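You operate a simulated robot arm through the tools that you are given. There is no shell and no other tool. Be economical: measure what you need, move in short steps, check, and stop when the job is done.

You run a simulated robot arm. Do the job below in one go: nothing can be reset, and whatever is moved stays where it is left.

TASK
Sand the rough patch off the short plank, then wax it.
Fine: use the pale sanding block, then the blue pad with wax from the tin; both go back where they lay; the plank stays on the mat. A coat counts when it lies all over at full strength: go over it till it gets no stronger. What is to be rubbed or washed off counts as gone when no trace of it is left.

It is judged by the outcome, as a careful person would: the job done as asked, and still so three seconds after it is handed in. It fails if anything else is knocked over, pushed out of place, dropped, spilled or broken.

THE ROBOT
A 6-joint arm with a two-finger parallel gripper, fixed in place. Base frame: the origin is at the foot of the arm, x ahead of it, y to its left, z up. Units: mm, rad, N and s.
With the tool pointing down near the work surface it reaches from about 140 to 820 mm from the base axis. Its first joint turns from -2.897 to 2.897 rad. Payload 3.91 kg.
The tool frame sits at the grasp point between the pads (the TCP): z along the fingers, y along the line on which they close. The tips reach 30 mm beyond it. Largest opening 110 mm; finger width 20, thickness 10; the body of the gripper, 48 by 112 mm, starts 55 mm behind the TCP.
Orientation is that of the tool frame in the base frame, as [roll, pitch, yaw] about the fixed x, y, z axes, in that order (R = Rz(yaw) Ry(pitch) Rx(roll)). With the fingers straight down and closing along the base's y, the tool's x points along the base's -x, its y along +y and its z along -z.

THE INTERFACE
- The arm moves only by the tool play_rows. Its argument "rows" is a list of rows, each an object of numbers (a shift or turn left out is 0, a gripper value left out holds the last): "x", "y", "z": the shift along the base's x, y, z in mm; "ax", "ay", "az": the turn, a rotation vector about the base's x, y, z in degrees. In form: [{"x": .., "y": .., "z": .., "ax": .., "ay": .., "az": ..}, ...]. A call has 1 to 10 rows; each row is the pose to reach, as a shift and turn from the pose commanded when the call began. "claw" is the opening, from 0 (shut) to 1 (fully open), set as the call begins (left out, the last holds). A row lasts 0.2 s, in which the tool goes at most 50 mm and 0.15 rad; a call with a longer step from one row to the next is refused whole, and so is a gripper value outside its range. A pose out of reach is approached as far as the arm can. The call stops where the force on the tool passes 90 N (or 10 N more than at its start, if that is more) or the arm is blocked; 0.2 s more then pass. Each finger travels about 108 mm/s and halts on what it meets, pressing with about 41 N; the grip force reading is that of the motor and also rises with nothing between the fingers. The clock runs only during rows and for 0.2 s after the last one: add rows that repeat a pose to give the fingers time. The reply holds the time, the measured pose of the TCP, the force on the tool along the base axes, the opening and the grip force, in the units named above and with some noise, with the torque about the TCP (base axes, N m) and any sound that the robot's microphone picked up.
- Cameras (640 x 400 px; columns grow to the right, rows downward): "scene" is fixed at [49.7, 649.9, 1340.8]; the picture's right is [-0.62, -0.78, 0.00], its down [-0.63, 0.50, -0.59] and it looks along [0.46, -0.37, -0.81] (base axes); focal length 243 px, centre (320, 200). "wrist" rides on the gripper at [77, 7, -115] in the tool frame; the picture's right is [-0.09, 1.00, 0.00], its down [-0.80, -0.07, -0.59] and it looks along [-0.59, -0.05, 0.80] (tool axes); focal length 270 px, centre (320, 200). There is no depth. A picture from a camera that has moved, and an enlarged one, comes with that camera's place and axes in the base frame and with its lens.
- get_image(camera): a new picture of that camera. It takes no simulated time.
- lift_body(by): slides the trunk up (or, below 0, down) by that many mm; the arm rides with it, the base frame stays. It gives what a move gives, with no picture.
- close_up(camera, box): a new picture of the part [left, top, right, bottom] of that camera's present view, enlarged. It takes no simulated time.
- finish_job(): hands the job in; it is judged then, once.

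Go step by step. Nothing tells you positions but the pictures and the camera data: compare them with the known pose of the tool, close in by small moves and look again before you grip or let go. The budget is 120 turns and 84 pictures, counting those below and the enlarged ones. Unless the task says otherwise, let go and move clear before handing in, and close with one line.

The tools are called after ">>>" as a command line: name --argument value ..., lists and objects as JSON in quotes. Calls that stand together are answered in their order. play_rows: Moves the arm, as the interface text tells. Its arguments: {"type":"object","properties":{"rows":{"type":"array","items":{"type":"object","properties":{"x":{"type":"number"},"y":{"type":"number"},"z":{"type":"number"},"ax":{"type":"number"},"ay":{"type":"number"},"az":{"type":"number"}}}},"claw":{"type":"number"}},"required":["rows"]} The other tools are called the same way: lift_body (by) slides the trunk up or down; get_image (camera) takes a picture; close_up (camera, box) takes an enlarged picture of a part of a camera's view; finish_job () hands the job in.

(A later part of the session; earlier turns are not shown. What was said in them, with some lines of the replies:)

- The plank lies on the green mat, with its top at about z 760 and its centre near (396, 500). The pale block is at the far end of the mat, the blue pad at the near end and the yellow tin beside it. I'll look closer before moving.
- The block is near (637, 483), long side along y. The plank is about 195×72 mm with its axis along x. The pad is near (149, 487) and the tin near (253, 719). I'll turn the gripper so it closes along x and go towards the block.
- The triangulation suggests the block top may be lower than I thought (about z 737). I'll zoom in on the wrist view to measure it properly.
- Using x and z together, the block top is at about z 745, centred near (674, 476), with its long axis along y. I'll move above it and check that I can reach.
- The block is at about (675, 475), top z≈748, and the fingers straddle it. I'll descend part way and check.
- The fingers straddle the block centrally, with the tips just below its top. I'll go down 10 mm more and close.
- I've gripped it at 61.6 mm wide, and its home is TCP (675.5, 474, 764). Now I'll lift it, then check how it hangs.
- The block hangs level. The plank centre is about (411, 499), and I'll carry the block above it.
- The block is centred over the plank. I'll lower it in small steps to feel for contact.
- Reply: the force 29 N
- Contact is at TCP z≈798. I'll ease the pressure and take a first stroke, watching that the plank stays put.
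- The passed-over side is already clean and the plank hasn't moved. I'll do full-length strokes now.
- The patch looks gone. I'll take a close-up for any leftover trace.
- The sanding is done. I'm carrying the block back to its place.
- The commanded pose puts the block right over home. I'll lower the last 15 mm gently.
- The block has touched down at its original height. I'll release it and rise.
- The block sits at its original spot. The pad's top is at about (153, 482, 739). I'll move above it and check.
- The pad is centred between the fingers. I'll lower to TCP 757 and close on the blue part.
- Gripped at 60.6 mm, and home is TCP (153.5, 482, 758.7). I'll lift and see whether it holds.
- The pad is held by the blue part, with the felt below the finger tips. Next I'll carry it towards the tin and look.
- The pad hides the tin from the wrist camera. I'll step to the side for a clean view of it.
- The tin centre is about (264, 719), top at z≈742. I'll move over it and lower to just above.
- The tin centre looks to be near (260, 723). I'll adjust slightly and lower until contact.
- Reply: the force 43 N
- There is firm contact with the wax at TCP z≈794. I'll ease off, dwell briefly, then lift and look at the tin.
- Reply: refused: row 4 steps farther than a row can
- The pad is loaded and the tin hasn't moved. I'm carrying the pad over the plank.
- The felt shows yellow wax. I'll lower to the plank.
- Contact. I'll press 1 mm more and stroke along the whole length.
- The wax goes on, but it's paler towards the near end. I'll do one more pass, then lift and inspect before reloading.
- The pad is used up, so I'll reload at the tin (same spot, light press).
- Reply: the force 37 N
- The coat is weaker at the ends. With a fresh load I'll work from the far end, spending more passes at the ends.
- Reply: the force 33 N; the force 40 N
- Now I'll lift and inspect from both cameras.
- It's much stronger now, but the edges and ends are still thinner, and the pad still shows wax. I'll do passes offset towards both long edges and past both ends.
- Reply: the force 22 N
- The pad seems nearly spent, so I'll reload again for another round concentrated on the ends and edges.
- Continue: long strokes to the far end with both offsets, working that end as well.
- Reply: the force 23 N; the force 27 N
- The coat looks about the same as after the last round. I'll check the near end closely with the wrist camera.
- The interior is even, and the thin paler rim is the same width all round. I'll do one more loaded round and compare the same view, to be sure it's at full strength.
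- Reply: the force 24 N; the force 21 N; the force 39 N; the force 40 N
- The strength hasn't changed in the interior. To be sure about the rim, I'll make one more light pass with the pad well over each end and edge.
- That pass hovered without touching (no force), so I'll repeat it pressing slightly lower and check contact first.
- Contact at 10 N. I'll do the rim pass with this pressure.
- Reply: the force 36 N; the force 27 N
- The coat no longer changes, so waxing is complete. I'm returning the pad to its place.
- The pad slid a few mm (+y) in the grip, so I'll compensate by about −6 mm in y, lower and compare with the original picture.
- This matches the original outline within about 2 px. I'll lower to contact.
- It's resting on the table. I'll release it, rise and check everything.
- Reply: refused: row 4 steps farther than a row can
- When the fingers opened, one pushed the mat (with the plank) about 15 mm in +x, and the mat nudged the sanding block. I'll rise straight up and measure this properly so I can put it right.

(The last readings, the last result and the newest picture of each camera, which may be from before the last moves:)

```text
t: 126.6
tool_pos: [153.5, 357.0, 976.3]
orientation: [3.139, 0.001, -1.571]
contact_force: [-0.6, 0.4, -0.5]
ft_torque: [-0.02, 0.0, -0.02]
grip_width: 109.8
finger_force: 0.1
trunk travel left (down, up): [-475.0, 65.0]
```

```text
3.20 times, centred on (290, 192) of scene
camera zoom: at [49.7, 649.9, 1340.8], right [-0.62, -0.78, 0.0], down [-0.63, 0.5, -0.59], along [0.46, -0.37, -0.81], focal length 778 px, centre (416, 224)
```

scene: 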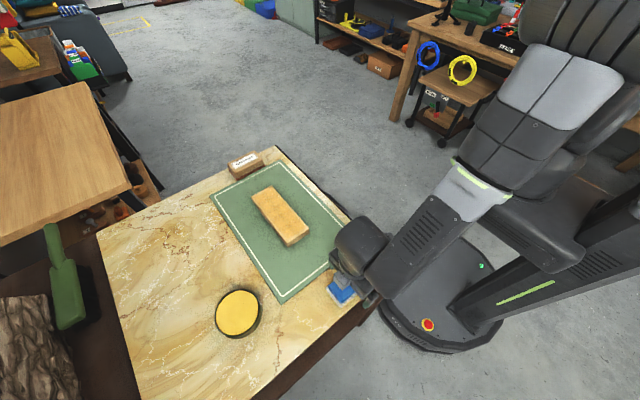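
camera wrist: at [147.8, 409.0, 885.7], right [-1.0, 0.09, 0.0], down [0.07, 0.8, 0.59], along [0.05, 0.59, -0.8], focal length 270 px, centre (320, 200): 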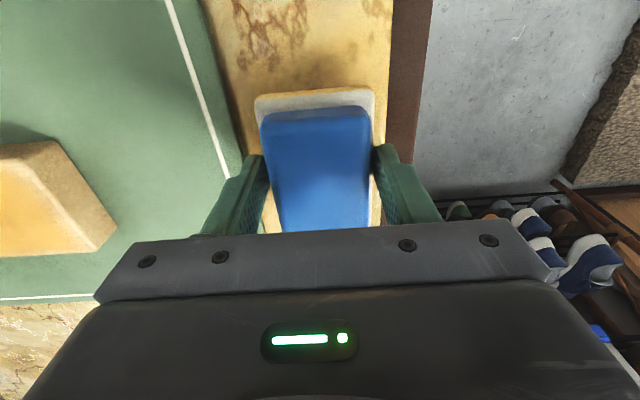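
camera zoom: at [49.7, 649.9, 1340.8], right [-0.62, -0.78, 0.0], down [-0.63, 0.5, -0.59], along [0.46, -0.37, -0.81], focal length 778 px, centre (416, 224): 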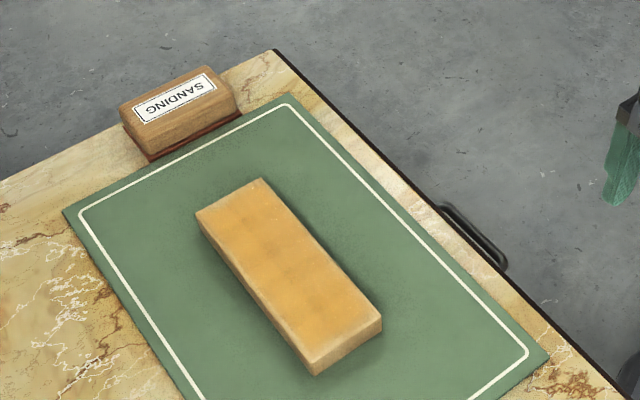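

The pad and tin are exactly where they were. The mat and plank shifted +14 mm in x and the block about +4 mm. I'll pick up the block, use it held low to push the mat back by its edge, then set the block down at its original spot.

>>> play_rows --rows '[{"x": 45, "y": 10}, {"x": 90, "y": 20}, {"x": 135, "y": 30}, {"x": 180, "y": 40}, {"x": 225, "y": 50}, {"x": 270, "y": 60}, {"x": 315, "y": 70}, {"x": 360, "y": 80}, {"x": 405, "y": 90}, {"x": 450, "y": 100}]'

>>> play_rows --rows '[{"x": 40, "y": 10}, {"x": 75, "y": 18}, {"x": 75, "y": 18, "z": -45}, {"x": 75, "y": 18, "z": -90}, {"x": 75, "y": 18, "z": -135}, {"x": 75, "y": 18, "z": -170}, {"x": 75, "y": 18, "z": -190}, {"x": 75, "y": 18, "z": -190}]'

>>> get_image --camera "wrist"

```text
t: 128.8
tool_pos: [601.8, 457.8, 975.4]
orientation: [-3.141, 0.0, -1.572]
contact_force: [-1.1, -0.3, -0.6]
ft_torque: [-0.03, 0.02, 0.04]
grip_width: 110.0
finger_force: 0.0
trunk travel left (down, up): [-475.0, 65.0]
```

```text
t: 130.6
tool_pos: [678.8, 473.1, 783.6]
orientation: [-3.141, 0.001, -1.573]
contact_force: [-0.2, 0.5, -0.1]
ft_torque: [-0.01, -0.01, 0.02]
grip_width: 109.9
finger_force: 0.1
trunk travel left (down, up): [-475.0, 65.0]
```

```text
13 pictures are left
camera wrist: at [673.6, 395.4, 898.1], right [-1.0, 0.09, 0.0], down [0.07, 0.8, 0.59], along [0.05, 0.59, -0.8], focal length 270 px, centre (320, 200)
```

wrist: 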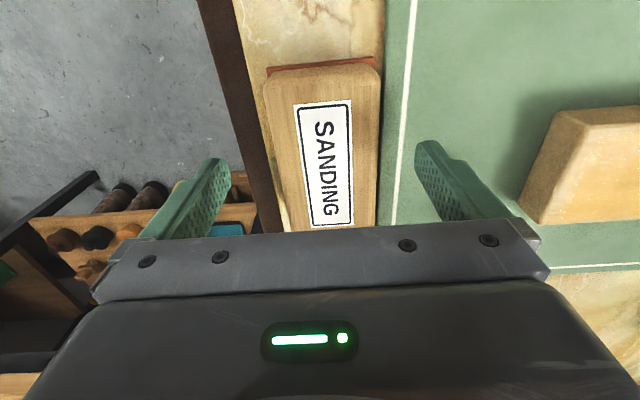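

The mat touches the block's base, as expected. I'll lower to the same grip height as before and close.

>>> play_rows --rows '[{"z": -10}, {"z": -18}, {"z": -21}, {"z": -21}]'

>>> play_rows --rows '[{"z": 0}, {"z": 0}, {"z": 0}, {"z": 0}, {"z": 0}]' --claw 0.3

```text
t: 131.6
tool_pos: [677.6, 473.1, 764.0]
orientation: [3.142, -0.001, -1.571]
contact_force: [0.7, 0.8, -0.7]
ft_torque: [0.0, 0.02, 0.0]
grip_width: 109.9
finger_force: 0.0
trunk travel left (down, up): [-475.0, 65.0]
```

```text
t: 132.8
tool_pos: [679.1, 474.8, 763.6]
orientation: [3.141, 0.001, -1.572]
contact_force: [0.3, 0.6, 0.5]
ft_torque: [-0.02, -0.07, 0.02]
grip_width: 61.2
finger_force: 40.9
trunk travel left (down, up): [-475.0, 65.0]
```

Gripped. I'll lift 1 mm and push slowly in −x, part way first.

>>> play_rows --rows '[{"z": 1}, {"x": -2, "z": 1}, {"x": -4, "z": 1}, {"x": -6, "z": 1}, {"x": -8, "z": 1}, {"x": -10, "z": 1}, {"x": -10, "z": 1}]'

>>> close_up --camera "scene" --box '[190, 130, 390, 255]'

```text
t: 134.4
tool_pos: [667.9, 475.6, 764.8]
orientation: [-3.141, -0.001, -1.571]
contact_force: [1.9, -1.0, 1.3]
ft_torque: [0.01, -0.05, -0.06]
grip_width: 61.2
finger_force: 41.3
trunk travel left (down, up): [-475.0, 65.0]
```

```text
3.20 times, centred on (290, 192) of scene
camera zoom: at [49.7, 649.9, 1340.8], right [-0.62, -0.78, 0.0], down [-0.63, 0.5, -0.59], along [0.46, -0.37, -0.81], focal length 778 px, centre (416, 224)
```

zoom: 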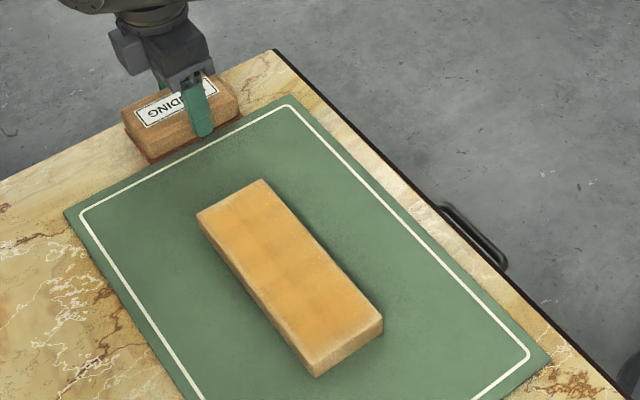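

The mat moved only about 2 mm. I'll check whether the block is against its edge or riding on it.

>>> close_up --camera "scene" --box '[210, 135, 290, 195]'

>>> close_up --camera "wrist" --box '[230, 0, 470, 150]'

```text
6.67 times, centred on (250, 165) of scene
camera zoom: at [49.7, 649.9, 1340.8], right [-0.62, -0.78, 0.0], down [-0.63, 0.5, -0.59], along [0.46, -0.37, -0.81], focal length 1620 px, centre (787, 433)
```

zoom: 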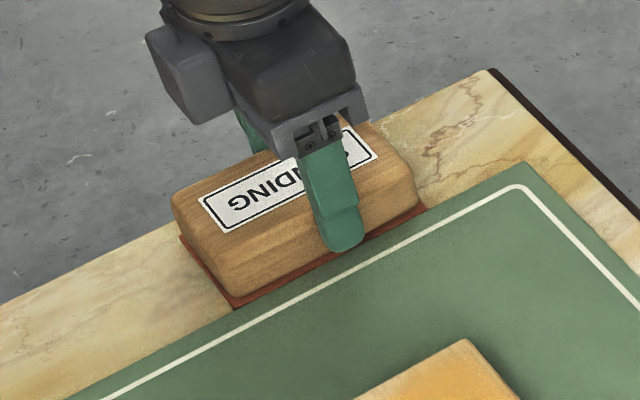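

```text
2.67 times, centred on (350, 75) of wrist
camera zoom: at [662.5, 397.3, 879.6], right [-1.0, 0.09, 0.0], down [0.07, 0.8, 0.59], along [0.05, 0.59, -0.8], focal length 721 px, centre (240, 533)
```

zoom: 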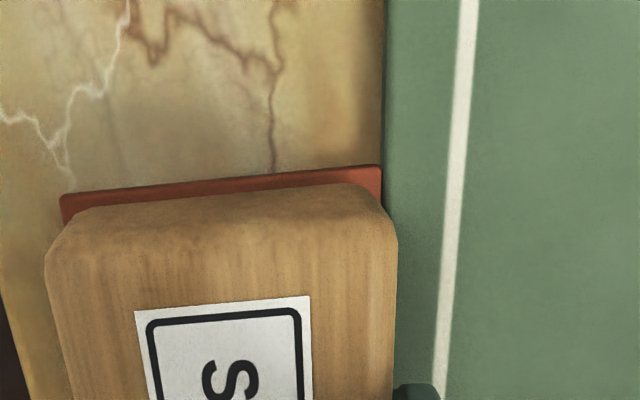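

The block is squarely against the mat edge and pushing it. I'll continue in small steps.

>>> play_rows --rows '[{"x": -2}, {"x": -4}, {"x": -6}, {"x": -8}, {"x": -9}, {"x": -9}]'

>>> close_up --camera "scene" --box '[190, 130, 390, 255]'

```text
t: 135.8
tool_pos: [658.3, 474.9, 763.5]
orientation: [3.14, 0.0, -1.572]
contact_force: [2.0, -0.8, -0.6]
ft_torque: [-0.04, -0.08, 0.01]
grip_width: 61.3
finger_force: 41.0
trunk travel left (down, up): [-475.0, 65.0]
```

```text
3.20 times, centred on (290, 192) of scene
camera zoom: at [49.7, 649.9, 1340.8], right [-0.62, -0.78, 0.0], down [-0.63, 0.5, -0.59], along [0.46, -0.37, -0.81], focal length 778 px, centre (416, 224)
```

zoom: 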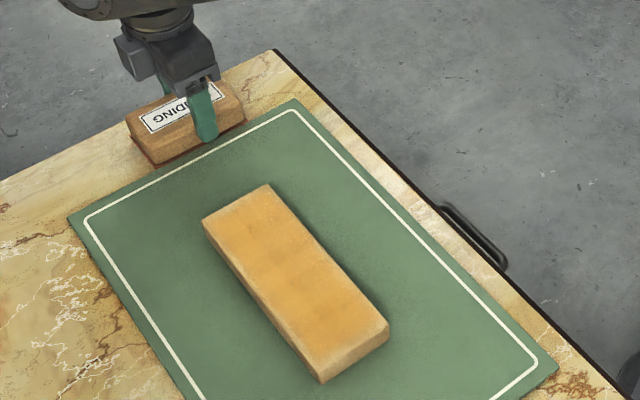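

Nearly back: about 2–3 mm to go. One last small push.

>>> play_rows --rows '[{"x": -1.5}, {"x": -3}, {"x": -3}]'

>>> close_up --camera "scene" --box '[190, 130, 390, 255]'

>>> close_up --camera "scene" --box '[190, 240, 390, 365]'

```text
t: 136.6
tool_pos: [655.7, 473.5, 764.2]
orientation: [-3.141, 0.0, -1.571]
contact_force: [2.8, 0.0, 0.9]
ft_torque: [-0.08, -0.06, -0.08]
grip_width: 61.1
finger_force: 41.0
trunk travel left (down, up): [-475.0, 65.0]
```

```text
3.20 times, centred on (290, 192) of scene
camera zoom: at [49.7, 649.9, 1340.8], right [-0.62, -0.78, 0.0], down [-0.63, 0.5, -0.59], along [0.46, -0.37, -0.81], focal length 778 px, centre (416, 224)
```

zoom: 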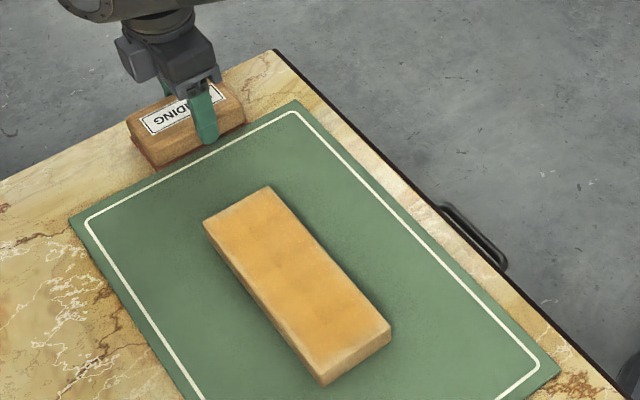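

```text
3.20 times, centred on (290, 302) of scene
camera zoom: at [49.7, 649.9, 1340.8], right [-0.62, -0.78, 0.0], down [-0.63, 0.5, -0.59], along [0.46, -0.37, -0.81], focal length 778 px, centre (416, -128)
```

zoom: 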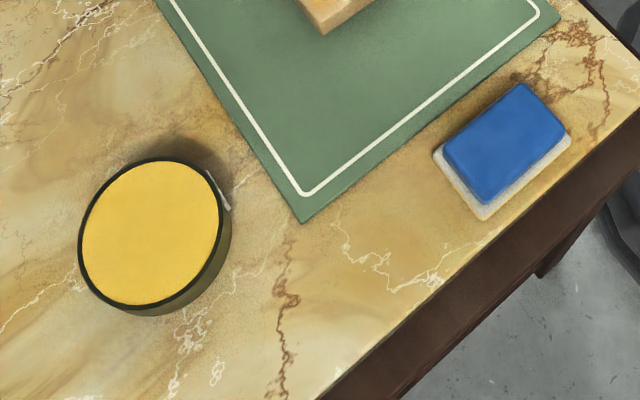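

The mat and plank are back exactly in place. Now I'll slide the block back to its own spot (x +19) and set it down.

>>> play_rows --rows '[{"x": 5, "z": 3}, {"x": 12, "z": 5}, {"x": 19, "z": 5}, {"x": 19, "z": 5}, {"x": 19, "z": 1}, {"x": 19, "z": -1}, {"x": 19, "z": -1}]'

>>> close_up --camera "scene" --box '[200, 100, 300, 180]'

```text
t: 138.2
tool_pos: [674.8, 474.2, 764.4]
orientation: [3.141, 0.0, -1.569]
contact_force: [0.1, 0.0, 0.3]
ft_torque: [-0.05, 0.01, 0.03]
grip_width: 61.4
finger_force: 41.6
trunk travel left (down, up): [-475.0, 65.0]
```

```text
5.00 times, centred on (250, 140) of scene
camera zoom: at [49.7, 649.9, 1340.8], right [-0.62, -0.78, 0.0], down [-0.63, 0.5, -0.59], along [0.46, -0.37, -0.81], focal length 1215 px, centre (670, 500)
```

zoom: 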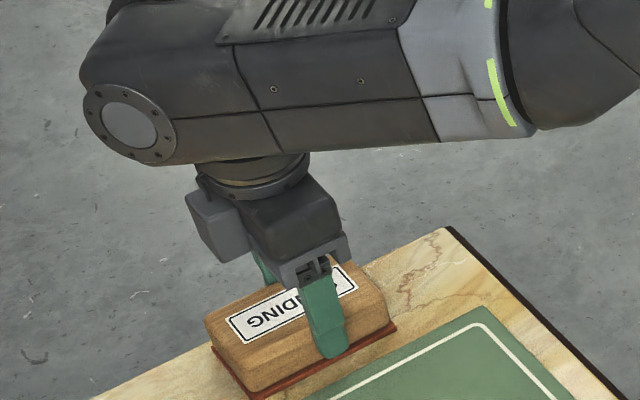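

The block sits about 2 mm too far in +y. I'll correct that, set it down and release.

>>> play_rows --rows '[{"z": 2}, {"y": -2, "z": 2}, {"y": -2, "z": 0}, {"y": -2, "z": -0.8}, {"y": -2, "z": -0.8}]'

>>> play_rows --rows '[{"z": 0}, {"z": 0}, {"z": 0}]' --claw 1

>>> play_rows --rows '[{"z": 30}, {"z": 75}, {"z": 120}, {"z": 160}, {"y": -40, "z": 180}, {"y": -80, "z": 200}, {"y": -120, "z": 200}, {"y": -120, "z": 200}]'

>>> close_up --camera "scene" --box '[190, 130, 390, 255]'

>>> get_image --camera "scene"

```text
t: 139.4
tool_pos: [675.4, 473.3, 763.7]
orientation: [-3.14, 0.002, -1.572]
contact_force: [3.3, 0.8, 5.6]
ft_torque: [-0.3, 0.1, 0.12]
grip_width: 61.0
finger_force: 40.9
trunk travel left (down, up): [-475.0, 65.0]
```

```text
t: 140.2
tool_pos: [675.2, 473.0, 762.6]
orientation: [-3.141, -0.001, -1.572]
contact_force: [0.6, 0.5, -0.6]
ft_torque: [-0.04, -0.04, 0.0]
grip_width: 110.0
finger_force: 0.1
trunk travel left (down, up): [-475.0, 65.0]
```

```text
t: 142.0
tool_pos: [676.4, 353.4, 959.1]
orientation: [-3.141, 0.001, -1.571]
contact_force: [-0.6, -0.1, -0.1]
ft_torque: [0.0, 0.03, -0.01]
grip_width: 110.2
finger_force: 0.1
trunk travel left (down, up): [-475.0, 65.0]
```

```text
3.20 times, centred on (290, 192) of scene
camera zoom: at [49.7, 649.9, 1340.8], right [-0.62, -0.78, 0.0], down [-0.63, 0.5, -0.59], along [0.46, -0.37, -0.81], focal length 778 px, centre (416, 224)
```

zoom: 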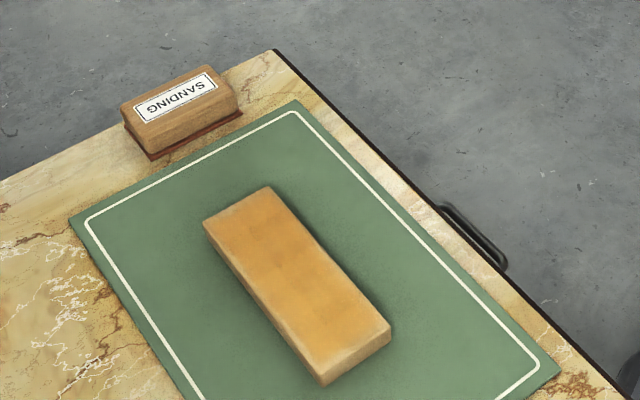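

```text
4 pictures are left
```

scene: 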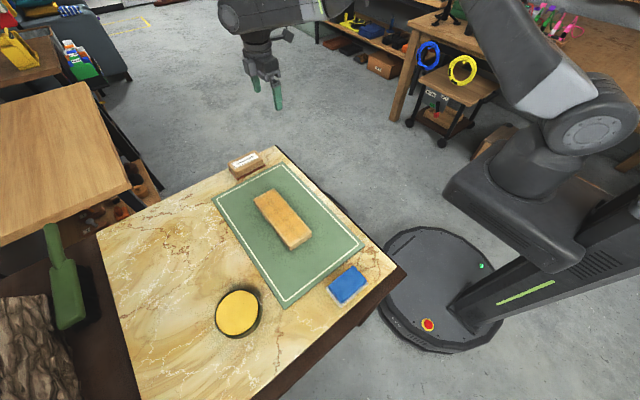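

The mat, plank, pad and tin match the starting picture, and the block is within about 2 mm of where it lay. The plank is sanded and evenly waxed, so I'm handing in.

>>> finish_job

```text
The job is handed in.
```

The plank is sanded clean and waxed until the coat got no stronger, with the block and pad back where they lay. The mat, with the plank on it, was pushed about 14 mm when I released the pad, nudging the block too. I pushed the mat back into place and reset the block to within about 2 mm.
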